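You operate a simulated robot arm through the tools that you are given. There is no shell and no other tool.

Carry out the task below with a simulated robot arm. There is one attempt and no reset: what you move stays moved.

## Task
Level the small cradle to both bubbles, then lock it.
Fine: free lock knobs 1 and 2 first; both bubbles end between their bold marks; both locks end tight.
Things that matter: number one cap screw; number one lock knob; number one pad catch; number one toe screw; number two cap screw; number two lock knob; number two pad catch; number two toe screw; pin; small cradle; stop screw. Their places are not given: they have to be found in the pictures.

The check looks at the end state, three seconds after you hand in, the way a careful person would. Anything else that was tipped, shoved, dropped, spilled or broken makes it a failure.

## Robot
A 6-joint arm with a two-finger parallel gripper, fixed in place. Base frame: the origin is on the floor under the middle of its stand, x ahead of it, y to its left, z up. Readings come in m, degrees, newtons and seconds.
With the tool pointing down near the work surface it reaches from about 0.22 to 0.66 m from the base axis. Its first joint turns from -66.0 to 66.0 degrees. Payload 2.9 kg.
The tool frame sits at the grasp point between the pads (the TCP): z along the fingers, y along the line on which they close. The tips reach 0.03 m beyond it. The gripper opens to 0.11 m. The fingers are 0.02 m wide and 0.01 m thick; the gripper's body (0.048 by 0.112 m) begins 0.055 m behind the TCP.
Orientation is told as [roll, pitch, yaw] about the base's x, y, z axes, in that order, counted from this pose: with the fingers straight down and closing along the base's y, the tool's x points along the base's -x, its y along +y and its z along -z.

## Interface
- The arm moves only by the tool drive_tool. Its argument "moves" is a list of rows, each a list of 7 numbers: the shift along the tool's x, y, z in cm, then the turn, a rotation vector about the tool's x, y, z in degrees, then the finger opening in cm, from 0 to 11. In form: [[dx, dy, dz, rx, ry, rz, jaw], ...]. A call has 1 to 20 rows; each row is the pose to reach, as a shift and turn from the pose commanded when the call began, along the tool's axes at that moment. Each row takes 0.2 s and may step no farther than 0.05 m and 8.6 degrees from the row before; otherwise, or with a gripper value out of range, the whole call is refused. Where a pose cannot be reached the arm comes as near as it can. A force on the tool above 40 N (or 10 N above the force at the start of the call, whichever is more), or a blocked arm, ends the call early, and 0.2 s more pass. The fingers move at their own pace (about 0.108 m/s each) and stop on an object; they squeeze with about 41 N. The grip force told is the motor's: it shows also when the fingers shut on nothing. Time passes only in rows, and 0.2 s behind the last, so rows that repeat a pose let the fingers close. It gives the time, the measured TCP pose, the force on the tool (base axes), the opening and the grip force at its end, in the units of the frame above (readings bear some noise), with the torque about the TCP (base axes, N m) and any sound that the robot's microphone picked up, and new pictures: "views" is both (left out), scene, wrist or none.
- Cameras (640 x 400 px; columns grow to the right, rows downward): "scene" is fixed at [0.0879, 0.442, 1.3918]; the picture's right is [-0.66, -0.75, 0.00], its down [-0.37, 0.33, -0.87] and it looks along [0.65, -0.58, -0.50] (base axes); focal length 232 px, centre (320, 200). "wrist" rides on the gripper at [0.072, 0.017, -0.103] in the tool frame; the picture's right is [-0.23, 0.97, 0.00], its down [-0.76, -0.18, -0.62] and it looks along [-0.61, -0.14, 0.78] (tool axes); focal length 222 px, centre (320, 200).
- measure_at(camera, pixels): for up to 12 pixels [column, row] of the newest picture of that camera ("zoom" is the newest enlarged one), the place [x, y, z] in the base frame of the surface seen there, good to about 0.002 m. The clock stands still meanwhile.
- zoom(camera, box): a new picture of the part [left, top, right, bottom] of that camera's present view, enlarged. The clock stands still meanwhile.
- sign_off(): hands the job in; it is judged then, once.

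Unless the task says otherwise, let go and move clear before handing in.

The tools are called after ">>>" as name(argument=value, ...) on one line, values as JSON. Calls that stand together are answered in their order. drive_tool: Moves the arm, as the interface text tells. Its arguments: {"type":"object","properties":{"moves":{"type":"array","items":{"type":"array","items":{"type":"number"}}},"views":{"type":"string","enum":["both","scene","wrist","none"]}},"required":["moves"]} The other tools are called the same way: measure_at (camera, pixels) gives the place of the surface under pixels of a picture; zoom (camera, box) takes an enlarged picture of a part of a camera's view; sign_off () hands the job in.

At the start:

```text
time_s: 0.0
tcp_pos: [0.385, 0.0469, 1.2588]
tool_rot: [0.0, 0.0, 0.0]
wrist_force: [0.3, 0.0, 0.2]
wrist_torque: [0.04, 0.01, -0.03]
width: 0.11
finger_force: 0.0
```

scene: 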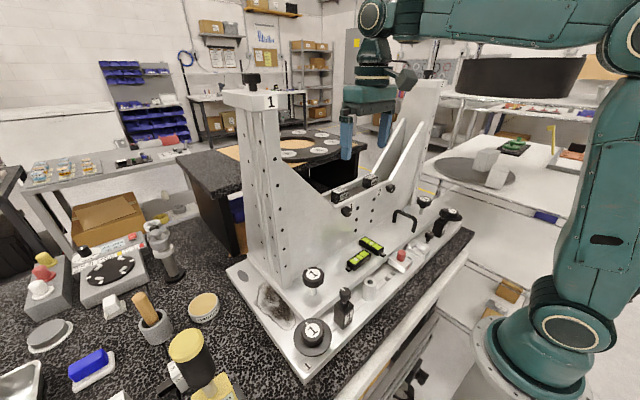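
wrist: 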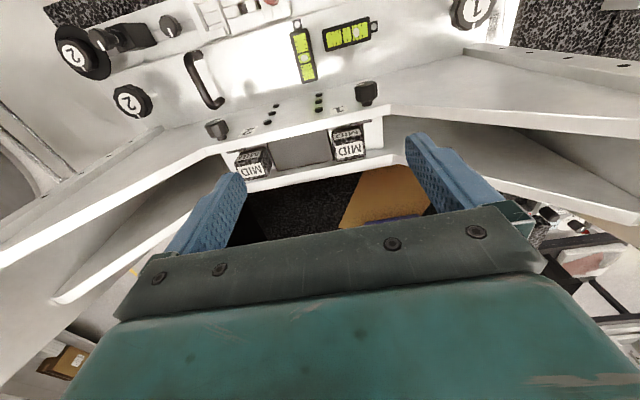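

The pictures show a large white cradle with two yellow-green bubble vials near scene (358,258) and (372,245), and knobs labelled 1 near (312,275) and (312,335). I'll zoom in to identify the parts.

>>> zoom(camera="scene", box=[230, 200, 390, 300])

>>> zoom(camera="scene", box=[220, 260, 400, 390])

>>> zoom(camera="scene", box=[330, 160, 480, 290])

>>> zoom(camera="wrist", box=[200, 0, 420, 140])

>>> zoom(camera="wrist", box=[40, 0, 240, 140])

```text
4.00 times, centred on (310, 250) of scene
```

zoom: 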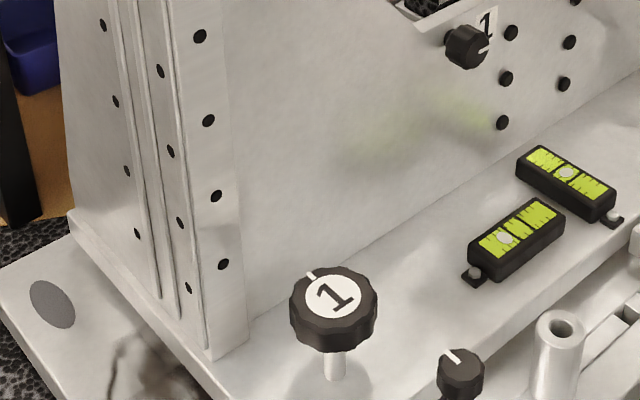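

```text
3.08 times, centred on (310, 325) of scene
```

zoom: 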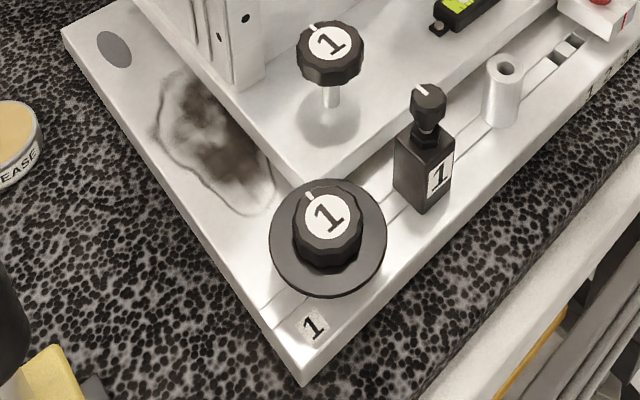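

```text
3.08 times, centred on (405, 225) of scene
```

zoom: 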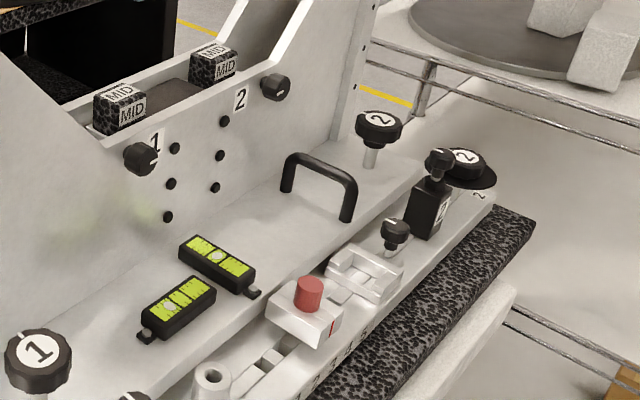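

```text
2.86 times, centred on (310, 70) of wrist
```

zoom: 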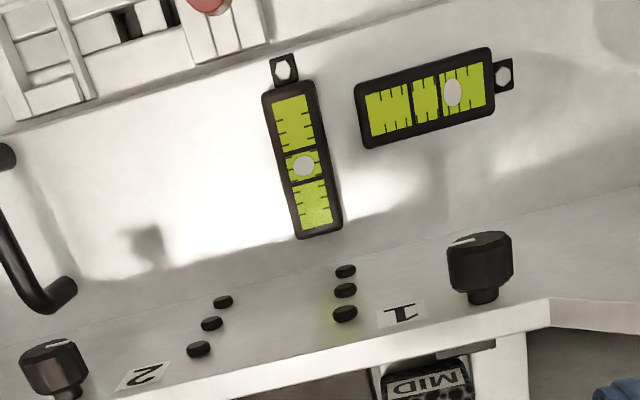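

```text
2.86 times, centred on (140, 70) of wrist
```

zoom: 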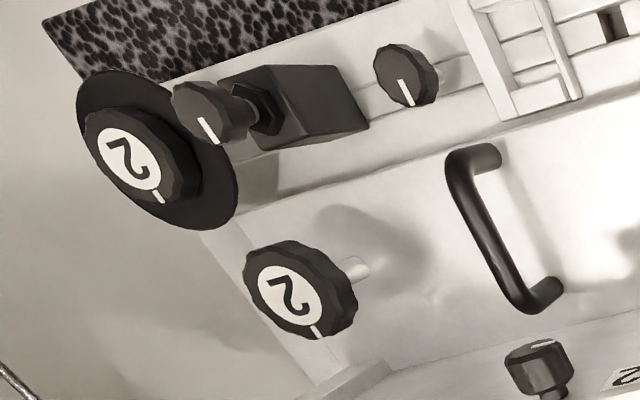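

Two vials are visible: one bubble is centred and the other is displaced. I'll look at the tower tops, the bench items and the rest to identify each named part.

>>> zoom(camera="scene", box=[200, 60, 320, 140])

>>> zoom(camera="scene", box=[380, 60, 470, 140])

>>> zoom(camera="scene", box=[0, 210, 260, 400])

>>> zoom(camera="scene", box=[320, 230, 420, 330])

>>> zoom(camera="scene", box=[340, 220, 400, 280])

>>> measure_at(camera="scene", pixels=[[312, 273], [312, 332], [346, 293], [370, 283], [402, 254], [424, 201], [452, 213], [440, 212], [347, 210], [390, 188], [357, 259], [372, 244]])

```text
5.00 times, centred on (260, 100) of scene
```

zoom: 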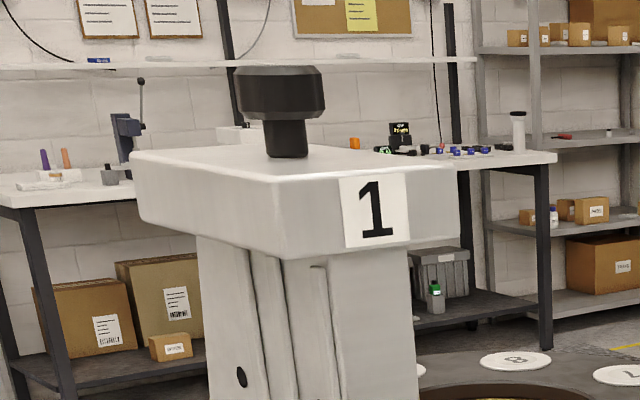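

```text
5.00 times, centred on (425, 100) of scene
```

zoom: 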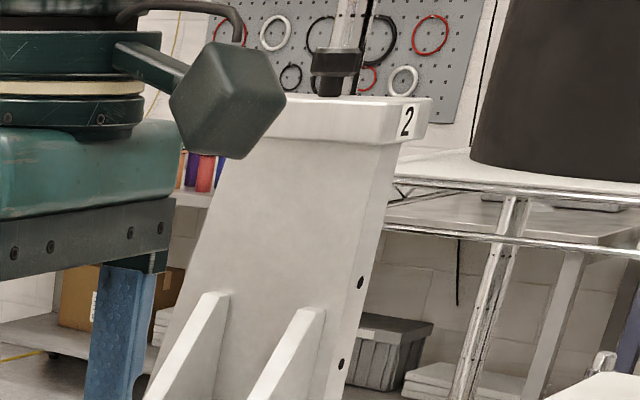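

```text
2.11 times, centred on (130, 305) of scene
```

zoom: 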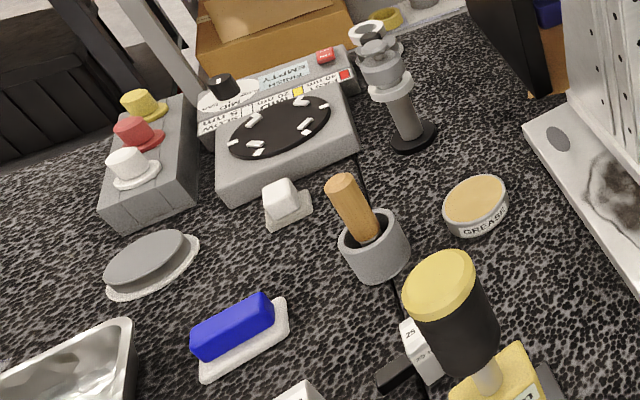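

```text
4.00 times, centred on (370, 280) of scene
```

zoom: 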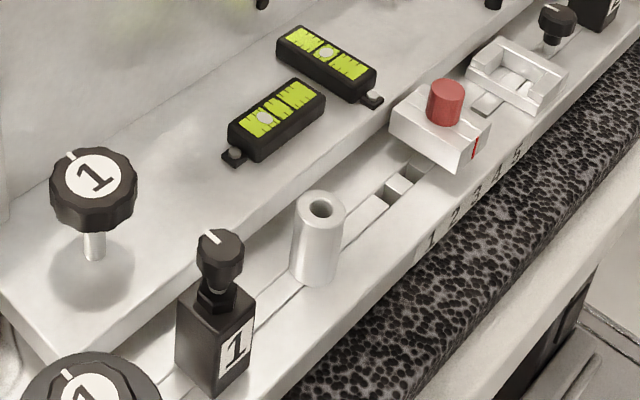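

```text
6.67 times, centred on (370, 250) of scene
```

zoom: 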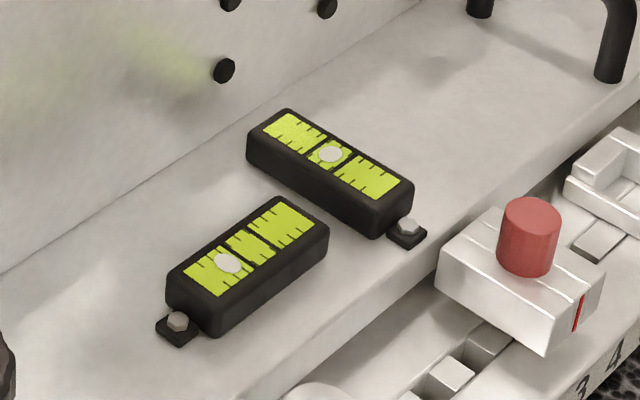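

```text
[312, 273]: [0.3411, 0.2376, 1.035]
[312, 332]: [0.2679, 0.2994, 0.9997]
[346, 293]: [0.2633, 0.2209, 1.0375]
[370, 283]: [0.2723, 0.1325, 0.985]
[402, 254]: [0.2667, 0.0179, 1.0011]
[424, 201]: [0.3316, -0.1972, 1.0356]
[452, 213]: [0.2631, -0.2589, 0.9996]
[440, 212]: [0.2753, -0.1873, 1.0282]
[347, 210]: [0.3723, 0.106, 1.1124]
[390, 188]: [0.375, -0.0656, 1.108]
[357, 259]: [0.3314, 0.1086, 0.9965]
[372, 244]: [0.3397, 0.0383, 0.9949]
```

The named knobs appear in pairs, with numbered ones on thin shafts, on disc flanges, on black boxes, on the upright plate and on the tower tops. I'll measure more geometry (towers, plate, boxes) and zoom on the small features.

>>> measure_at(camera="scene", pixels=[[269, 101], [235, 95], [283, 98], [252, 78], [430, 85], [400, 90], [412, 275], [405, 258], [411, 250], [428, 228], [300, 380], [262, 300]])

>>> zoom(camera="scene", box=[380, 190, 470, 270])

>>> zoom(camera="scene", box=[270, 250, 370, 370])

>>> zoom(camera="wrist", box=[420, 0, 640, 140])

>>> zoom(camera="wrist", box=[190, 80, 410, 220])

```text
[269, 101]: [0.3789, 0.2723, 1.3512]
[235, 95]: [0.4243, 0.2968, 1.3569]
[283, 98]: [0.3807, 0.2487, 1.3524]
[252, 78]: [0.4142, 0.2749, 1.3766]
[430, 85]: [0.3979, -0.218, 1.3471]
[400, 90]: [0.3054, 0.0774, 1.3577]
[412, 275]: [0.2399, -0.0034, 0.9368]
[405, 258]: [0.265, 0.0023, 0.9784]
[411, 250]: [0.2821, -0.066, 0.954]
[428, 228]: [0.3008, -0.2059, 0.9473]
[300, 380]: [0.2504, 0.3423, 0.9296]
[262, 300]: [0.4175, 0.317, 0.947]
```

```text
5.00 times, centred on (425, 230) of scene
```

zoom: 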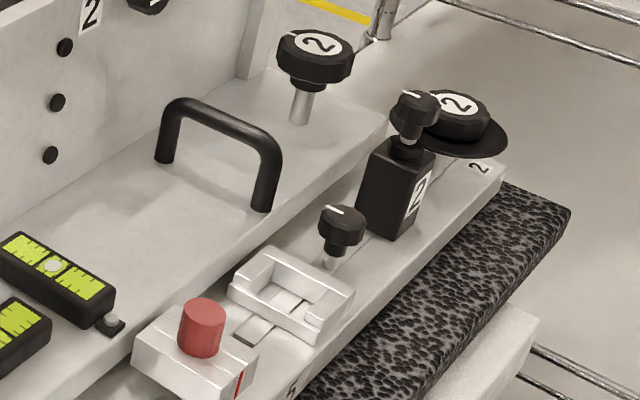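

```text
3.33 times, centred on (320, 310) of scene
```

zoom: 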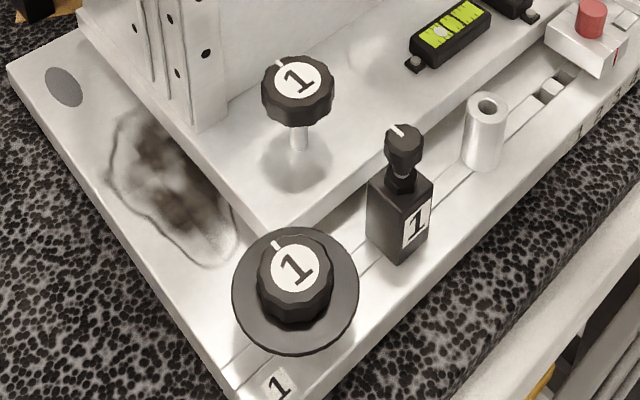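

```text
2.86 times, centred on (530, 70) of wrist
```

zoom: 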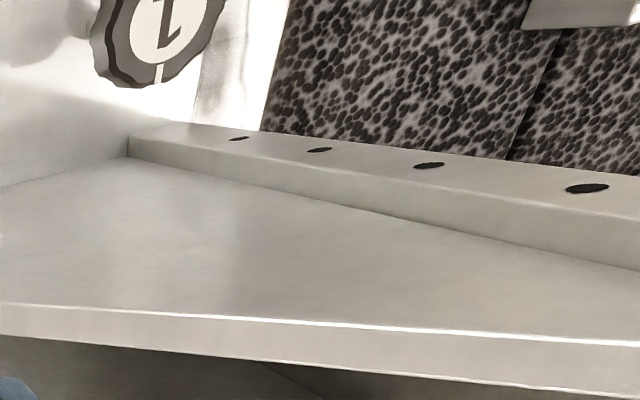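

```text
2.86 times, centred on (300, 150) of wrist
```

zoom: 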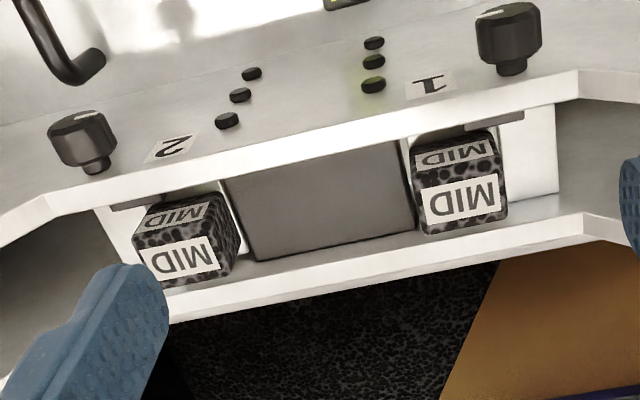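

The A-type knobs on thin silver shafts go through the cradle plate, and the disc-flanged ones sit at the base corners. I'll move the wrist camera back and over the "1" side for a closer look before touching anything.

>>> drive_tool(moves=[[4, 0, 0, 0, 0, 0, 11], [8, 2, 0, 0, 0, 0, 11], [10.5, 5.5, 1, 0, 0, 0, 11], [10.5, 9.5, 2, 0, 0, 0, 11], [10.5, 13, 3, 0, 0, 0, 11], [10.5, 16, 4, 0, 0, 0, 11]], views="both")

```text
time_s: 1.4
tcp_pos: [0.2803, 0.2066, 1.2173]
tool_rot: [0.1, 0.0, -0.1]
wrist_force: [0.5, 0.2, -0.8]
wrist_torque: [-0.01, 0.04, -0.04]
width: 0.11
finger_force: 0.0
```

scene: 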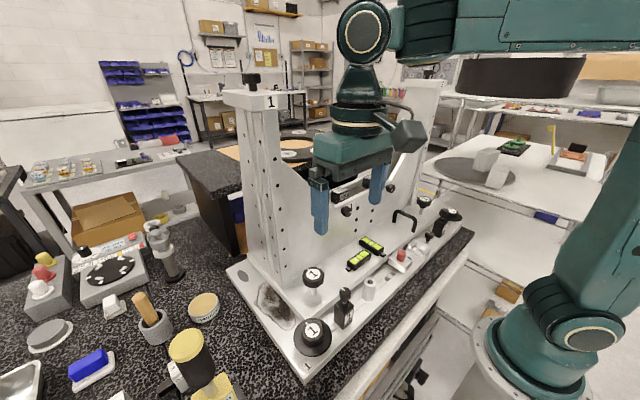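
wrist: 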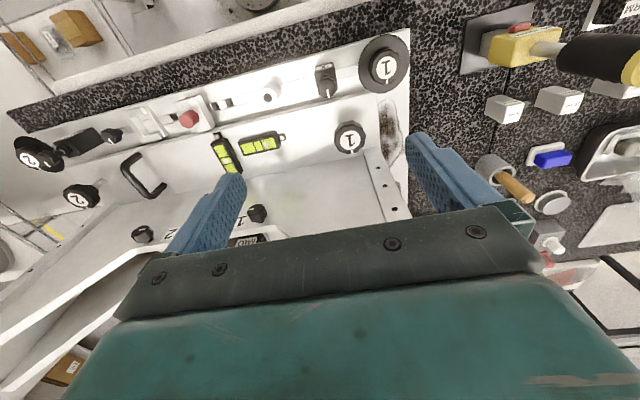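

Now the wrist view shows knob 1 (350,138), disc knob 1 (384,65), black box 1 (326,78) and the vials. I'll zoom in on these.

>>> zoom(camera="wrist", box=[290, 20, 430, 110])

>>> zoom(camera="wrist", box=[310, 100, 430, 180])

>>> zoom(camera="wrist", box=[200, 120, 300, 180])

>>> zoom(camera="wrist", box=[90, 80, 290, 180])

>>> measure_at(camera="wrist", pixels=[[350, 138], [384, 66], [369, 53], [365, 80], [395, 88], [326, 80], [340, 160], [300, 130], [372, 110], [260, 142], [226, 150], [188, 118]])

```text
4.44 times, centred on (360, 65) of wrist
```

zoom: 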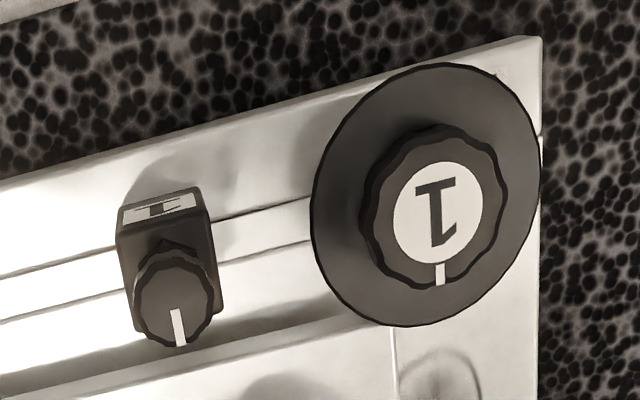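

```text
5.00 times, centred on (370, 140) of wrist
```

zoom: 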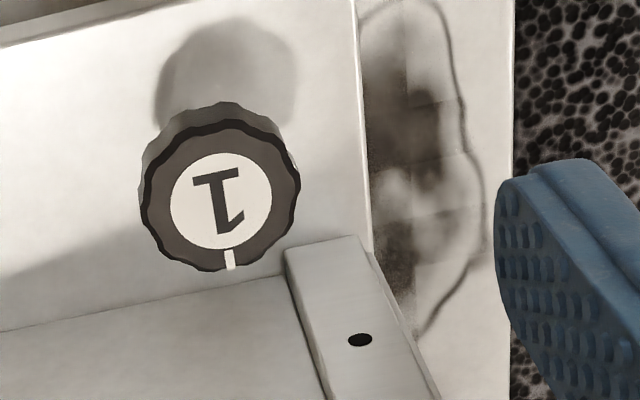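

```text
6.40 times, centred on (250, 150) of wrist
```

zoom: 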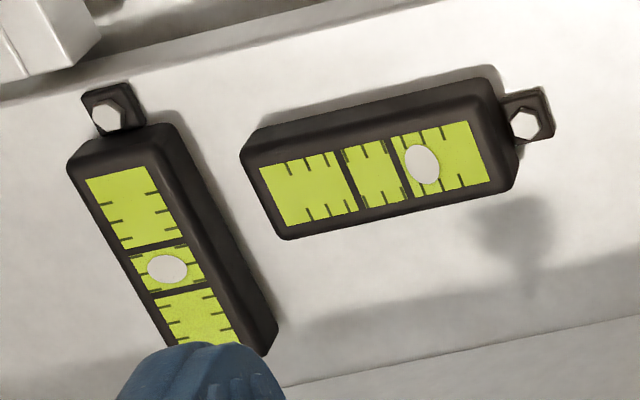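

```text
3.20 times, centred on (190, 130) of wrist
```

zoom: 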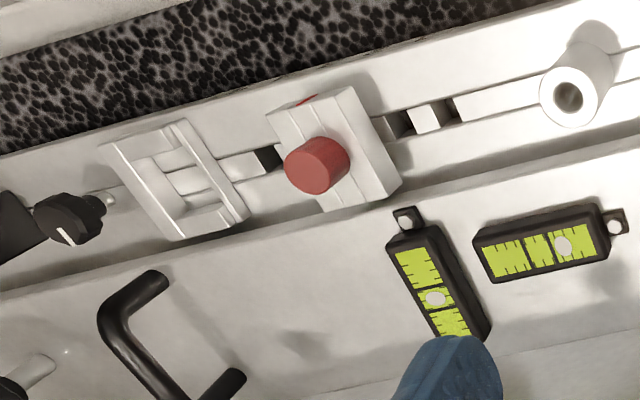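

```text
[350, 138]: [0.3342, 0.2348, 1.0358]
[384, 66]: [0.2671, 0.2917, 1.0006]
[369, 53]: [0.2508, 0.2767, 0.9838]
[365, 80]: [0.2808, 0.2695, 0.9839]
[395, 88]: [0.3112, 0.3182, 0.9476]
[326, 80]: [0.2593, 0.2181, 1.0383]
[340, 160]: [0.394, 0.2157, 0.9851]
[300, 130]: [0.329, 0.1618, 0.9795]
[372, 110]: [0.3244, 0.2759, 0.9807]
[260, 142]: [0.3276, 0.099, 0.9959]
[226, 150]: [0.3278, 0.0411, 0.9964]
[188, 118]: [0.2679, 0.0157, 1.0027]
```

The disc of knob B1 tops out at z≈0.984, just over the cradle plate top (z≈0.980), so it may be a clamp washer. I'll lower the camera on the front side to see the B1/C1 area better and decide which knob is the lock.

>>> drive_tool(moves=[[0, 3, 2, 0, 0, 0, 11], [0, 6, 4, 0, 0, 0, 11], [0, 9, 6, 0, 0, 0, 11], [0, 10, 8, 0, 0, 0, 11]], views="both")

```text
time_s: 2.4
tcp_pos: [0.2812, 0.3058, 1.1382]
tool_rot: [-0.1, 0.0, 0.0]
wrist_force: [0.1, 0.1, -0.1]
wrist_torque: [0.01, 0.03, 0.01]
width: 0.1099
finger_force: 0.1
```

scene: 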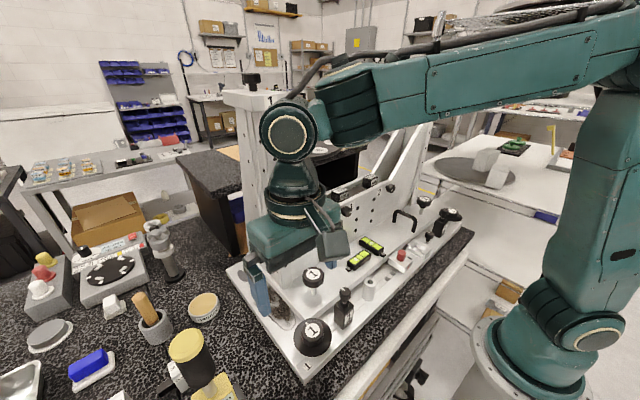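
wrist: 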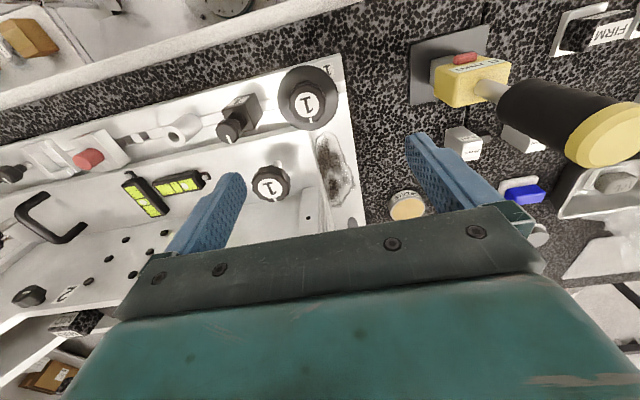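

>>> zoom(camera="wrist", box=[200, 50, 360, 150])

>>> zoom(camera="wrist", box=[230, 120, 370, 230])

>>> zoom(camera="scene", box=[290, 300, 340, 360])

>>> measure_at(camera="wrist", pixels=[[308, 102], [294, 82], [322, 80], [286, 110], [333, 110], [308, 127], [295, 150], [271, 183], [236, 128], [250, 115], [270, 135], [312, 160]])

```text
4.00 times, centred on (280, 100) of wrist
```

zoom: 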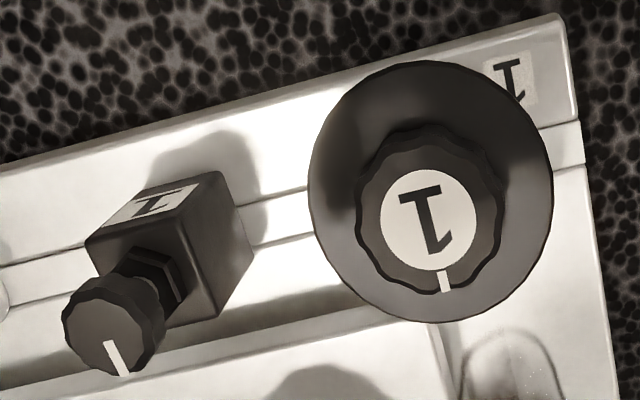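

```text
3.64 times, centred on (300, 175) of wrist
```

zoom: 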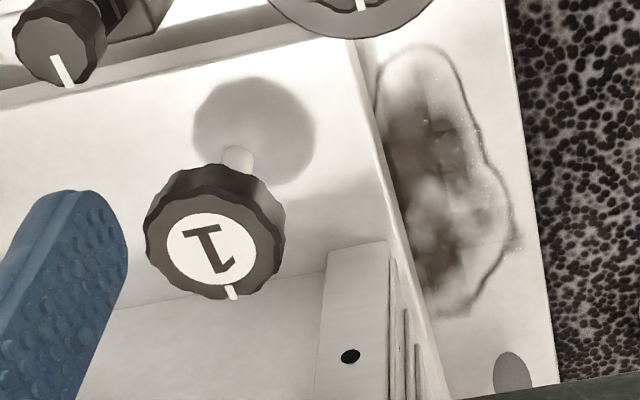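

```text
6.67 times, centred on (315, 330) of scene
```

zoom: 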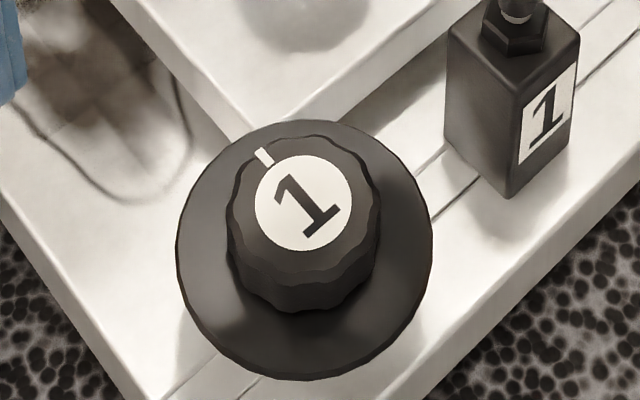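

```text
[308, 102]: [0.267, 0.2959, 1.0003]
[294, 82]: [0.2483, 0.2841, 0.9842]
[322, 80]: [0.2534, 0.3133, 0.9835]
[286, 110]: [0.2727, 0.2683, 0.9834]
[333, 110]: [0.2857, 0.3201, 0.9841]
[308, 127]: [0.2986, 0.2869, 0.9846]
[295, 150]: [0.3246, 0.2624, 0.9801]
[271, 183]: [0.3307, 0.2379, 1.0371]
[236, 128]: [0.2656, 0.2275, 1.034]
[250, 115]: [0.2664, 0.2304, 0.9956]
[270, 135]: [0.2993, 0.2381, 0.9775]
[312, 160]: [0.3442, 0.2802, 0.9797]
```

The B1 disc spans up to x≈0.2986 and overlaps the cradle plate corner at about the plate-top height, so it is a clamp, i.e. lock knob 1. A1, on a slim shaft through the plate, should be toe screw 1. I'll measure the knob centres precisely.

>>> zoom(camera="wrist", box=[260, 55, 356, 115])

>>> measure_at(camera="wrist", pixels=[[308, 105], [296, 105], [319, 105], [308, 93], [308, 117], [271, 183], [262, 183], [280, 183], [271, 173], [271, 192], [228, 135], [236, 130]])

```text
6.67 times, centred on (308, 85) of wrist
```

zoom: 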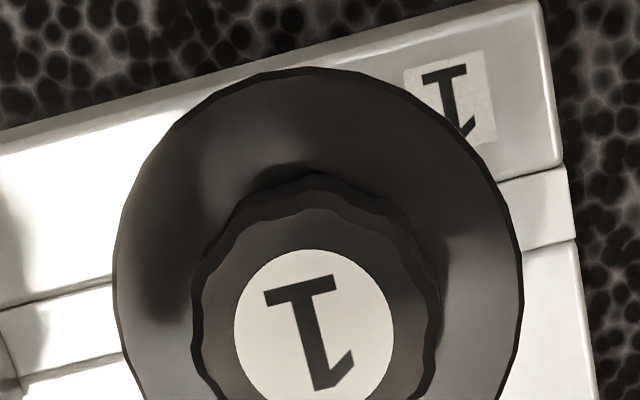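

```text
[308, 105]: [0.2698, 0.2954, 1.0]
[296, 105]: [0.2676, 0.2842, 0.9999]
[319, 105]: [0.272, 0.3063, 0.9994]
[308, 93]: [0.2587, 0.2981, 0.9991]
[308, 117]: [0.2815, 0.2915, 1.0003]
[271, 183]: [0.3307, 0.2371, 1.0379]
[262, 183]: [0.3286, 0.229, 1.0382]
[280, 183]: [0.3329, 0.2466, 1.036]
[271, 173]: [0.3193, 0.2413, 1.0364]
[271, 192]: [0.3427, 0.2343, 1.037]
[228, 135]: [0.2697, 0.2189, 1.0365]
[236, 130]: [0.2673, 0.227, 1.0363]
```

B1's cap centre is at about (0.268, 0.295, 1.000) and its disc top is at 0.984. I'll open to 6 cm and come down over it, stopping a little above first.

>>> drive_tool(moves=[[1.2, -1.2, 0, 0, 0, 0, 8], [1.2, -1.2, 3, 0, 0, 0, 6.5], [1.2, -1.2, 6, 0, 0, 0, 6.5], [1.2, -1.2, 8, 0, 0, 0, 6.5]], views="both")

```text
time_s: 3.4
tcp_pos: [0.2694, 0.2933, 1.0577]
tool_rot: [0.1, 0.0, 0.0]
wrist_force: [-0.2, -0.4, 1.0]
wrist_torque: [-0.01, 0.02, -0.02]
width: 0.065
finger_force: 0.1
```

scene: 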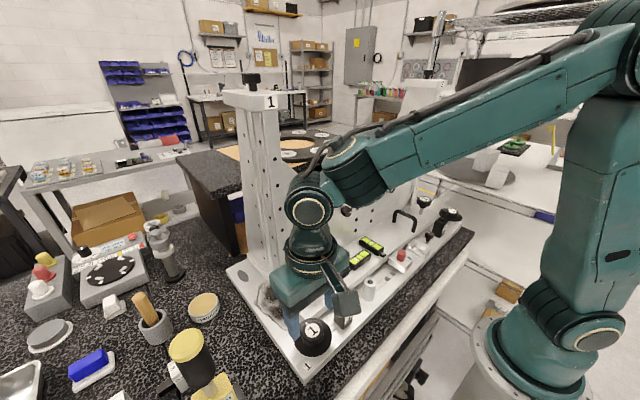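
wrist: 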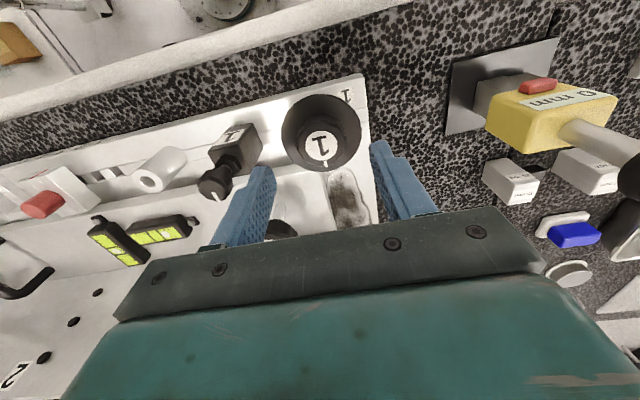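

The fingers now straddle B1 at (320,147). I'll recheck its centre from this closer view before going down.

>>> zoom(camera="wrist", box=[264, 90, 376, 190])

>>> zoom(camera="scene", box=[280, 300, 350, 370])

>>> zoom(camera="wrist", box=[80, 200, 200, 270])

>>> measure_at(camera="wrist", pixels=[[320, 147], [308, 147], [333, 147], [320, 134], [320, 160]])

```text
4.00 times, centred on (320, 140) of wrist
```

zoom: 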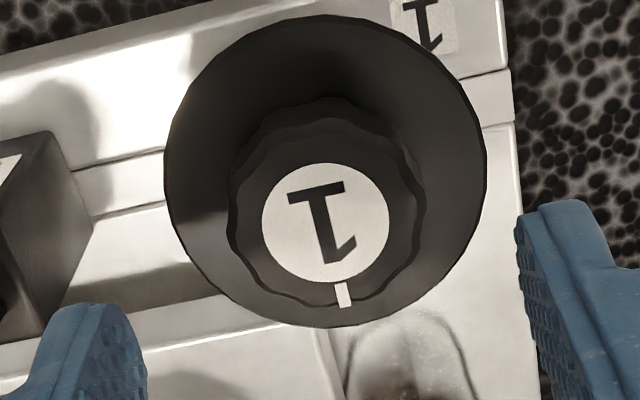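

```text
5.71 times, centred on (315, 335) of scene
```

zoom: 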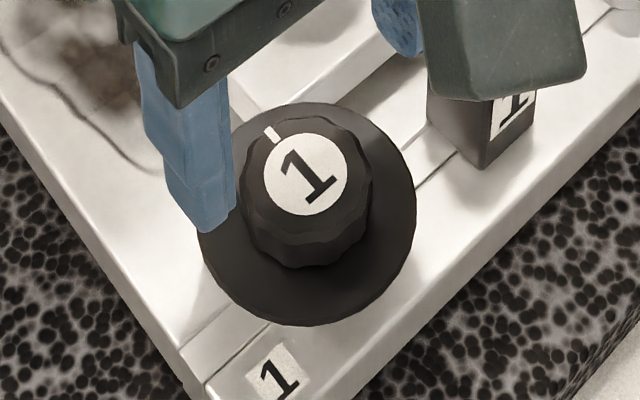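

```text
5.33 times, centred on (140, 235) of wrist
```

zoom: 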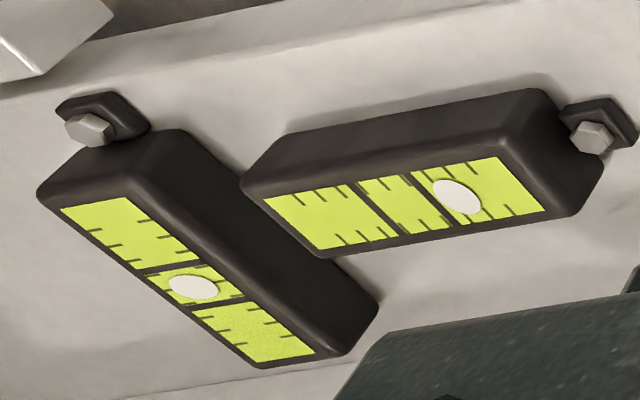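

```text
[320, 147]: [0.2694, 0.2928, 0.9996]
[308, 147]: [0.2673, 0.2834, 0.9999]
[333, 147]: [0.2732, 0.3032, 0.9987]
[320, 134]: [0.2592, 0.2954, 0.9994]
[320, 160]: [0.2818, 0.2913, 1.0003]
```

The centre is confirmed at (0.2686, 0.294). I'll descend so the fingertips sit just above the disc, then close on the knob.

>>> drive_tool(moves=[[0, 0, 2, 0, 0, 0, 6.5], [0, 0, 3.5, 0, 0, 0, 6.5], [0, 0, 4.0, 0, 0, 0, 6.5], [0, 0, 4.0, 0, 0, 0, 4.5], [0, 0, 4.0, 0, 0, 0, 3], [0, 0, 4.0, 0, 0, 0, 3], [0, 0, 4.0, 0, 0, 0, 3]], views="both")

```text
time_s: 5.0
tcp_pos: [0.2682, 0.2958, 1.0168]
tool_rot: [0.0, -0.1, 0.1]
wrist_force: [-0.5, 16.2, -10.4]
wrist_torque: [0.29, -0.29, 0.1]
width: 0.0396
finger_force: 44.6
```

scene: 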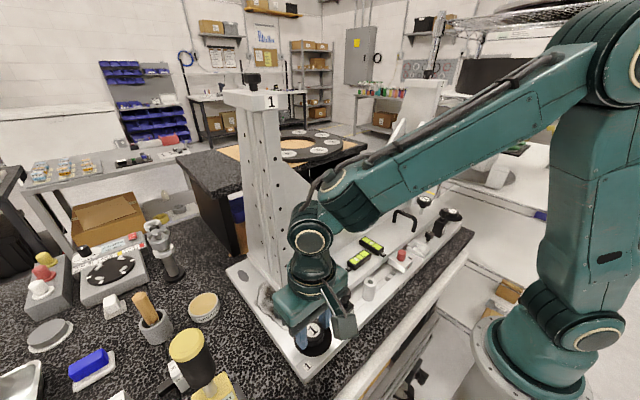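
wrist: 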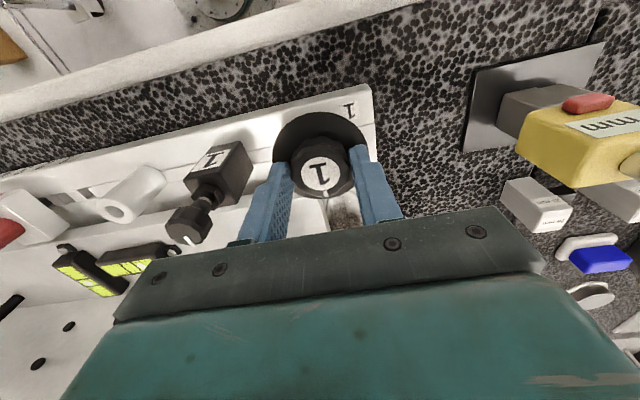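

The grip closed at 3.96 cm on B1, with a 16 N side load meaning I'm about 1 mm low in y. I'll shift +y slightly and then turn counter-clockwise a little to see the torque and any bubble motion.

>>> drive_tool(moves=[[0, 0.1, 0, 0, 0, 0, 3], [0, 0.15, 0, 0, 0, 0, 3]], views="none")

```text
time_s: 5.6
tcp_pos: [0.2689, 0.2954, 1.0178]
tool_rot: [-0.2, -0.1, 0.0]
wrist_force: [0.5, 7.1, -12.1]
wrist_torque: [0.78, -0.52, 0.06]
width: 0.0397
finger_force: 45.3
```

The side load dropped to 7 N. Now I'll try a gentle counter-clockwise turn of 16°.

>>> drive_tool(moves=[[0, 0.05, 0.05, 0, 0, -4, 3], [0, 0.05, 0.05, 0, 0, -8, 3], [0, 0.05, 0.05, 0, 0, -12, 3], [0, 0.05, 0.05, 0, 0, -16, 3]], views="both")

```text
time_s: 6.6
tcp_pos: [0.2685, 0.2943, 1.0191]
tool_rot: [-0.1, 0.1, 15.9]
wrist_force: [1.7, -13.0, -1.6]
wrist_torque: [-0.29, -0.1, -0.11]
width: 0.0395
finger_force: 45.4
```

scene: 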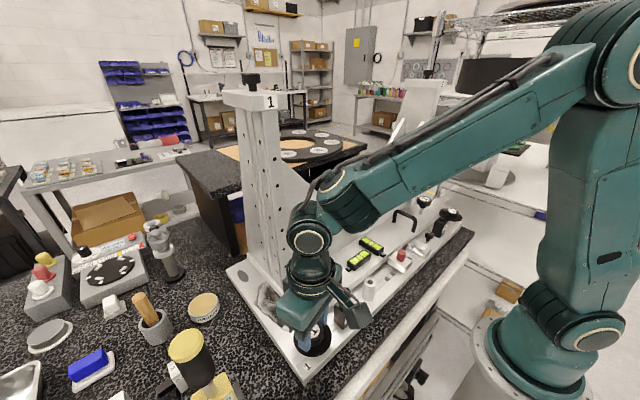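
wrist: 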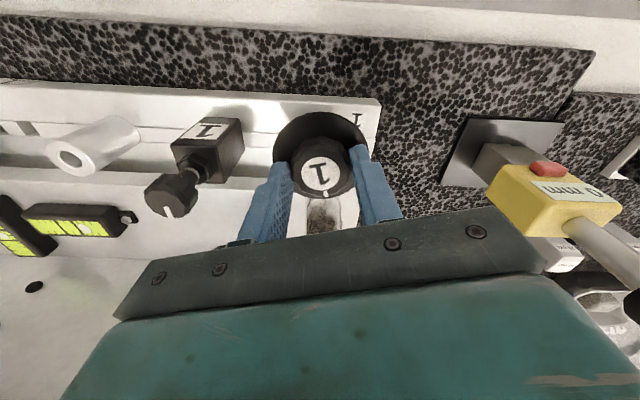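

B1 turned with the gripper (label moved with the fingers) at low torque. I'll check the vials for any change in bubble position.

>>> zoom(camera="scene", box=[340, 230, 400, 280])

>>> zoom(camera="scene", box=[280, 300, 350, 370])

```text
8.00 times, centred on (370, 255) of scene
```

zoom: 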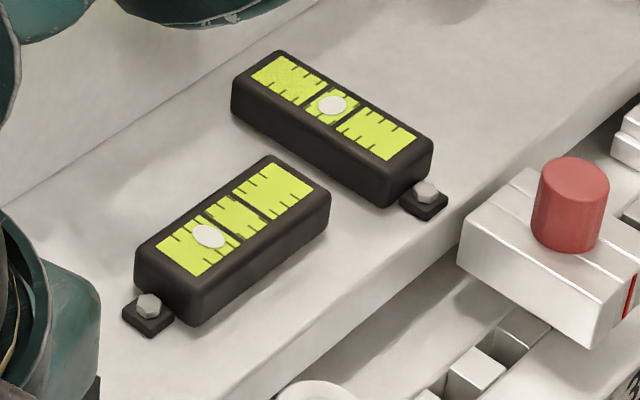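

```text
5.71 times, centred on (315, 335) of scene
```

zoom: 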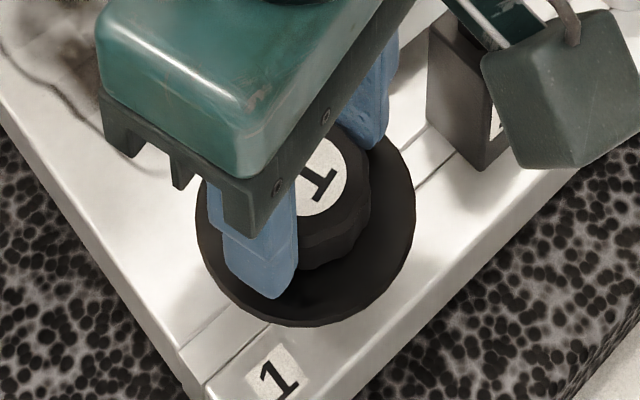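

No visible bubble change, consistent with B1 being a lock. I'll keep turning it counter-clockwise by another 85° and watch torque and sound.

>>> drive_tool(moves=[[0, -0.05, 0, 0, 0, -8.5, 3], [0, -0.05, 0, 0, 0, -17, 3], [0, -0.05, 0, 0, 0, -25.5, 3], [0, -0.05, 0, 0, 0, -34, 3], [0, -0.05, 0, 0, 0, -42.5, 3], [0, -0.05, 0, 0, 0, -51, 3], [0, -0.05, 0, 0, 0, -59.5, 3], [0, -0.05, 0, 0, 0, -68, 3], [0, -0.05, 0, 0, 0, -76.5, 3], [0, -0.05, 0, 0, 0, -85, 3]], views="both")

```text
time_s: 8.8
tcp_pos: [0.2698, 0.2937, 1.018]
tool_rot: [-0.1, 0.2, 100.6]
wrist_force: [16.3, -30.7, -8.2]
wrist_torque: [-0.27, -0.16, -0.05]
width: 0.0398
finger_force: 45.3
```

scene: 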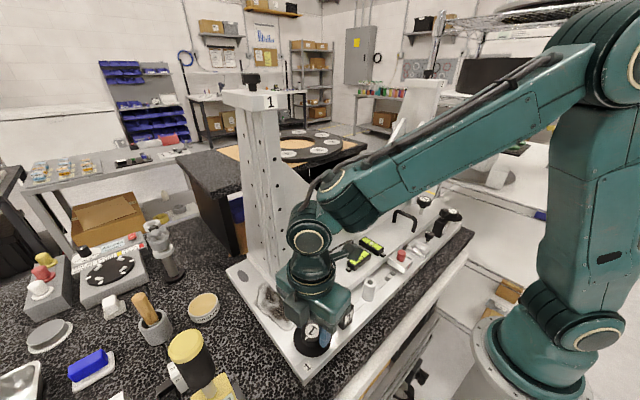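
wrist: 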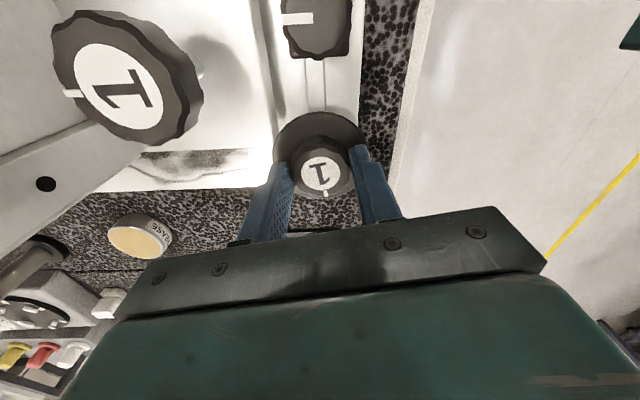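

B1 has turned 100° with the fingers, with a growing side load from a roughly 2 mm centre offset. I'll check the disc height and the bubbles now.

>>> measure_at(camera="wrist", pixels=[[300, 127], [320, 118], [345, 124], [285, 145], [322, 175], [270, 100]])

>>> zoom(camera="wrist", box=[250, 90, 390, 220])

>>> zoom(camera="scene", box=[340, 230, 400, 280])

>>> zoom(camera="scene", box=[280, 300, 350, 370])

```text
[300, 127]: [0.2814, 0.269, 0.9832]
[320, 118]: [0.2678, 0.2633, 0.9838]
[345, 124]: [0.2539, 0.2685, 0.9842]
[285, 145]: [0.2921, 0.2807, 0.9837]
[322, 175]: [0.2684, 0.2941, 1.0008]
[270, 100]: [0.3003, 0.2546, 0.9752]
```

```text
3.08 times, centred on (320, 155) of wrist
```

zoom: 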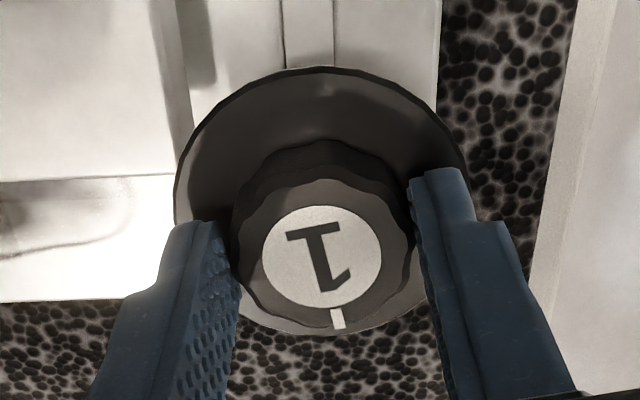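

```text
8.00 times, centred on (370, 255) of scene
```

zoom: 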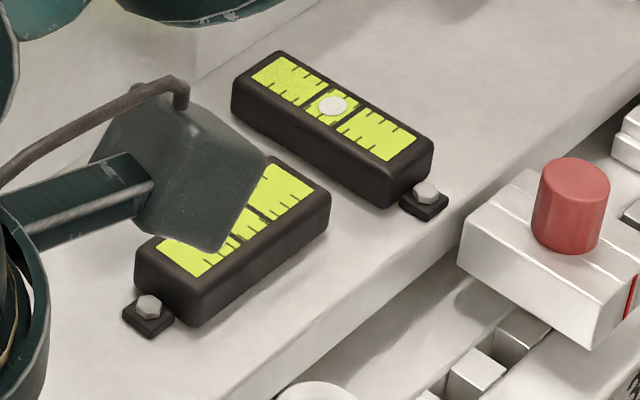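

```text
5.71 times, centred on (315, 335) of scene
```

zoom: 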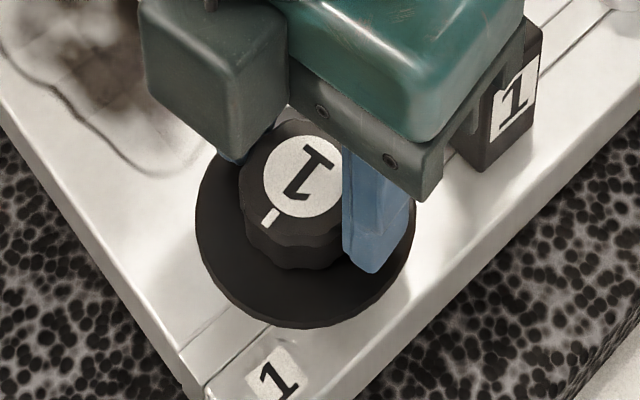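

The knob turns freely and the disc height is unchanged (0.984). I'll recentre to relieve the side load and keep turning counter-clockwise to make sure the lock is clearly free.

>>> drive_tool(moves=[[0.2, -0.05, 0, 0, 0, 0, 3], [0.22, -0.05, 0, 0, 0, -8, 3], [0.22, -0.05, 0, 0, 0, -16, 3], [0.22, -0.05, 0, 0, 0, -24, 3], [0.22, -0.05, 0, 0, 0, -32, 3], [0.22, -0.05, 0, 0, 0, -40, 3], [0.22, -0.05, 0, 0, 0, -48, 3], [0.22, -0.05, 0, 0, 0, -56, 3], [0.22, -0.05, 0, 0, 0, -64, 3], [0.22, -0.05, 0, 0, 0, -72, 3]], views="both")

```text
time_s: 11.0
tcp_pos: [0.2719, 0.2949, 1.0171]
tool_rot: [-0.2, 0.1, 173.1]
wrist_force: [30.1, 3.9, -19.4]
wrist_torque: [-0.28, -0.33, -0.03]
width: 0.0395
finger_force: 44.4
```

scene: 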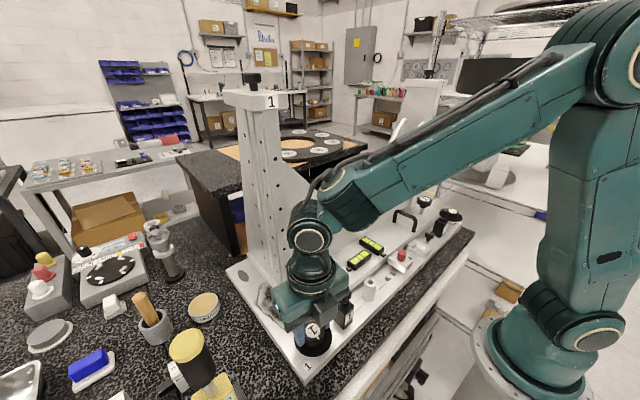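
wrist: 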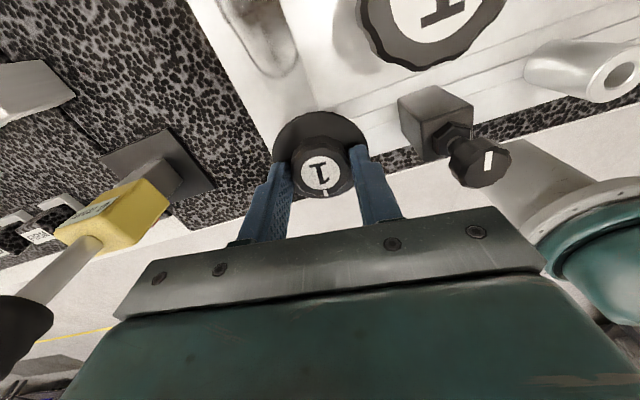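

B1 is now turned about 173° counter-clockwise; the load pattern gives its true axis at about (0.270, 0.295). I'll release, lift and look at the result.

>>> drive_tool(moves=[[0, 0, 0, 0, 0, 0, 5], [0, 0, 0, 0, 0, 0, 6.5], [0, 0, -3, 0, 0, 0, 6.5], [0, 0, -7, 0, 0, 0, 6.5], [0, 0, -9, 0, 0, 0, 6.5]], views="both")

```text
time_s: 12.2
tcp_pos: [0.2688, 0.2938, 1.109]
tool_rot: [0.0, 0.1, 173.1]
wrist_force: [-0.1, -0.4, 0.0]
wrist_torque: [0.01, 0.01, -0.01]
width: 0.0649
finger_force: 0.2
```

scene: 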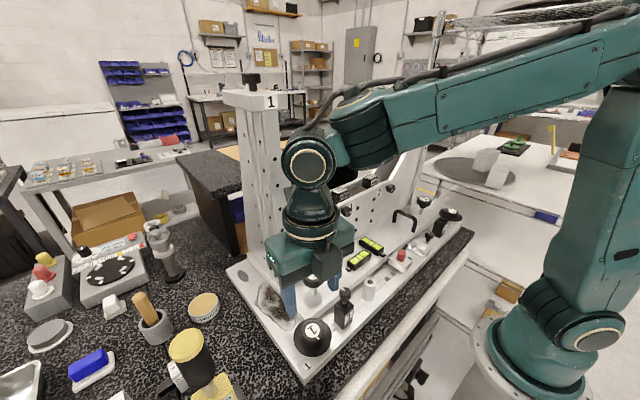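
wrist: 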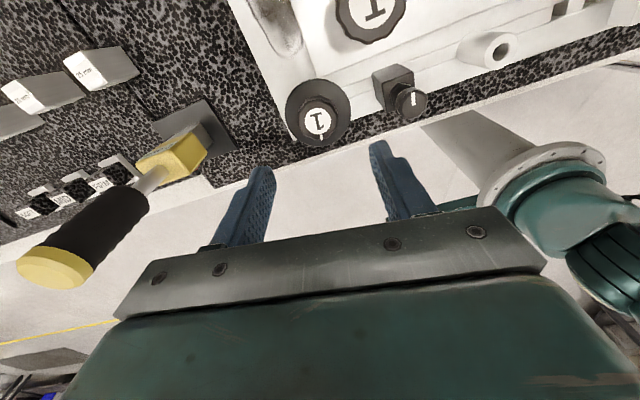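

>>> zoom(camera="scene", box=[340, 230, 400, 280])

>>> zoom(camera="scene", box=[280, 300, 350, 370])

>>> zoom(camera="wrist", box=[270, 0, 470, 160])

>>> measure_at(camera="scene", pixels=[[311, 333], [301, 340], [325, 345], [310, 350], [322, 323], [316, 347]])

```text
8.00 times, centred on (370, 255) of scene
```

zoom: 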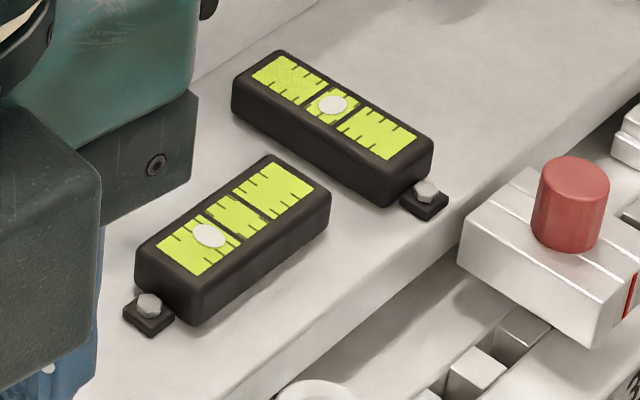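

```text
5.71 times, centred on (315, 335) of scene
```

zoom: 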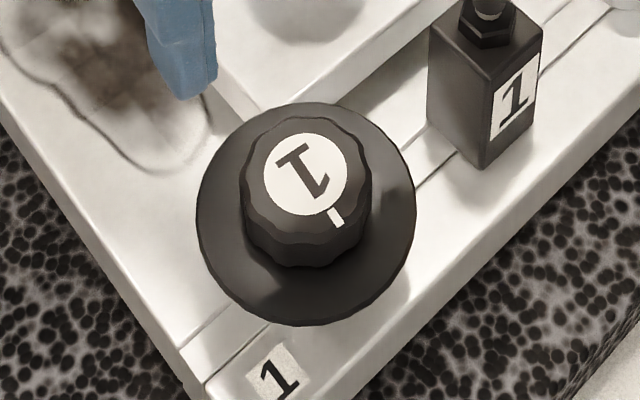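

```text
2.50 times, centred on (370, 80) of wrist
```

zoom: 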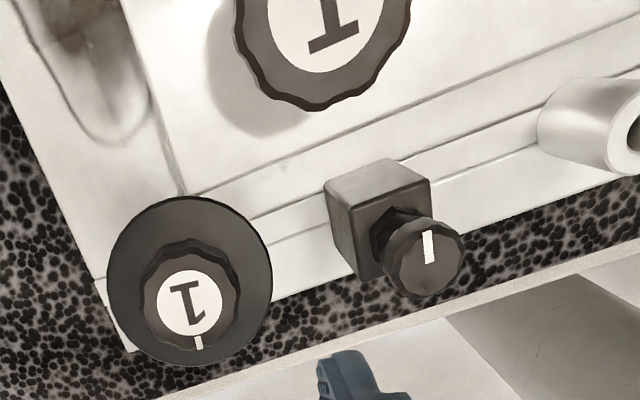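

```text
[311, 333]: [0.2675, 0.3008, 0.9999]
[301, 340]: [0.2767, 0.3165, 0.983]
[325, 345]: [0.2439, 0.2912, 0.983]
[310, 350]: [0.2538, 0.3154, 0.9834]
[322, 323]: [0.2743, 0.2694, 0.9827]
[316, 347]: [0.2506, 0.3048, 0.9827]
```

Neither bubble changed with B1 turned half a turn (vial 1 bubble still at the +y side), so the toe screws must be the thin-shaft knobs. I'll cross to the "2" side at a safe height, unwinding the wrist on the way.

>>> drive_tool(moves=[[-1, 0.12, -3, 0, 0, 8.5, 6.5], [-1.985, 0.244, -6, 0, 0, 17, 6.5], [-1.985, 0.244, -9, 0, 0, 25.5, 6.5], [-1.59, 3.46, -9, 0, 0, 34, 6.5], [-1.195, 6.675, -9, 0, 0, 42.5, 6.5], [-0.8, 9.89, -9, 0, 0, 51, 6.5], [-0.405, 13.11, -9, 0, 0, 59.5, 6.5], [-0.01, 16.32, -9, 0, 0, 68, 6.5], [0.386, 19.55, -9, 0, 0, 76.5, 6.5], [0.78, 22.76, -9, 0, 0, 85, 6.5], [1.176, 25.98, -9, 0, 0, 93.5, 6.5], [1.57, 29.2, -9, 0, 0, 102, 6.5], [1.966, 32.41, -9, 0, 0, 110.5, 6.5], [2.36, 35.63, -9, 0, 0, 119, 6.5], [2.756, 38.84, -9, 0, 0, 127.5, 6.5], [3.15, 42.06, -9, 0, 0, 136, 6.5], [3.546, 45.27, -9, 0, 0, 144.5, 6.5], [3.94, 48.5, -9, 0, 0, 153, 6.5], [4.337, 51.71, -9, 0, 0, 161.5, 6.5], [4.73, 54.93, -9, 0, 0, 170, 6.5]], views="both")

```text
time_s: 16.4
tcp_pos: [0.2475, -0.2583, 1.1982]
tool_rot: [-0.1, 0.0, 2.8]
wrist_force: [-0.5, 0.1, 0.1]
wrist_torque: [0.02, 0.0, 0.0]
width: 0.065
finger_force: 0.0
```

scene: 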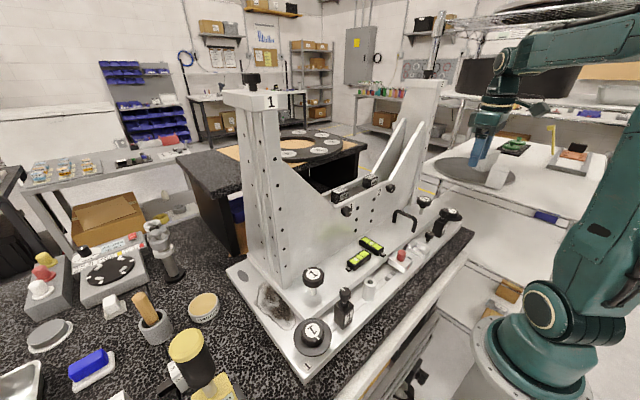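
wrist: 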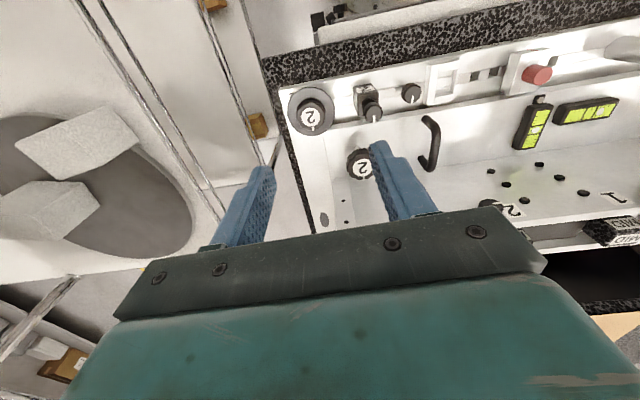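

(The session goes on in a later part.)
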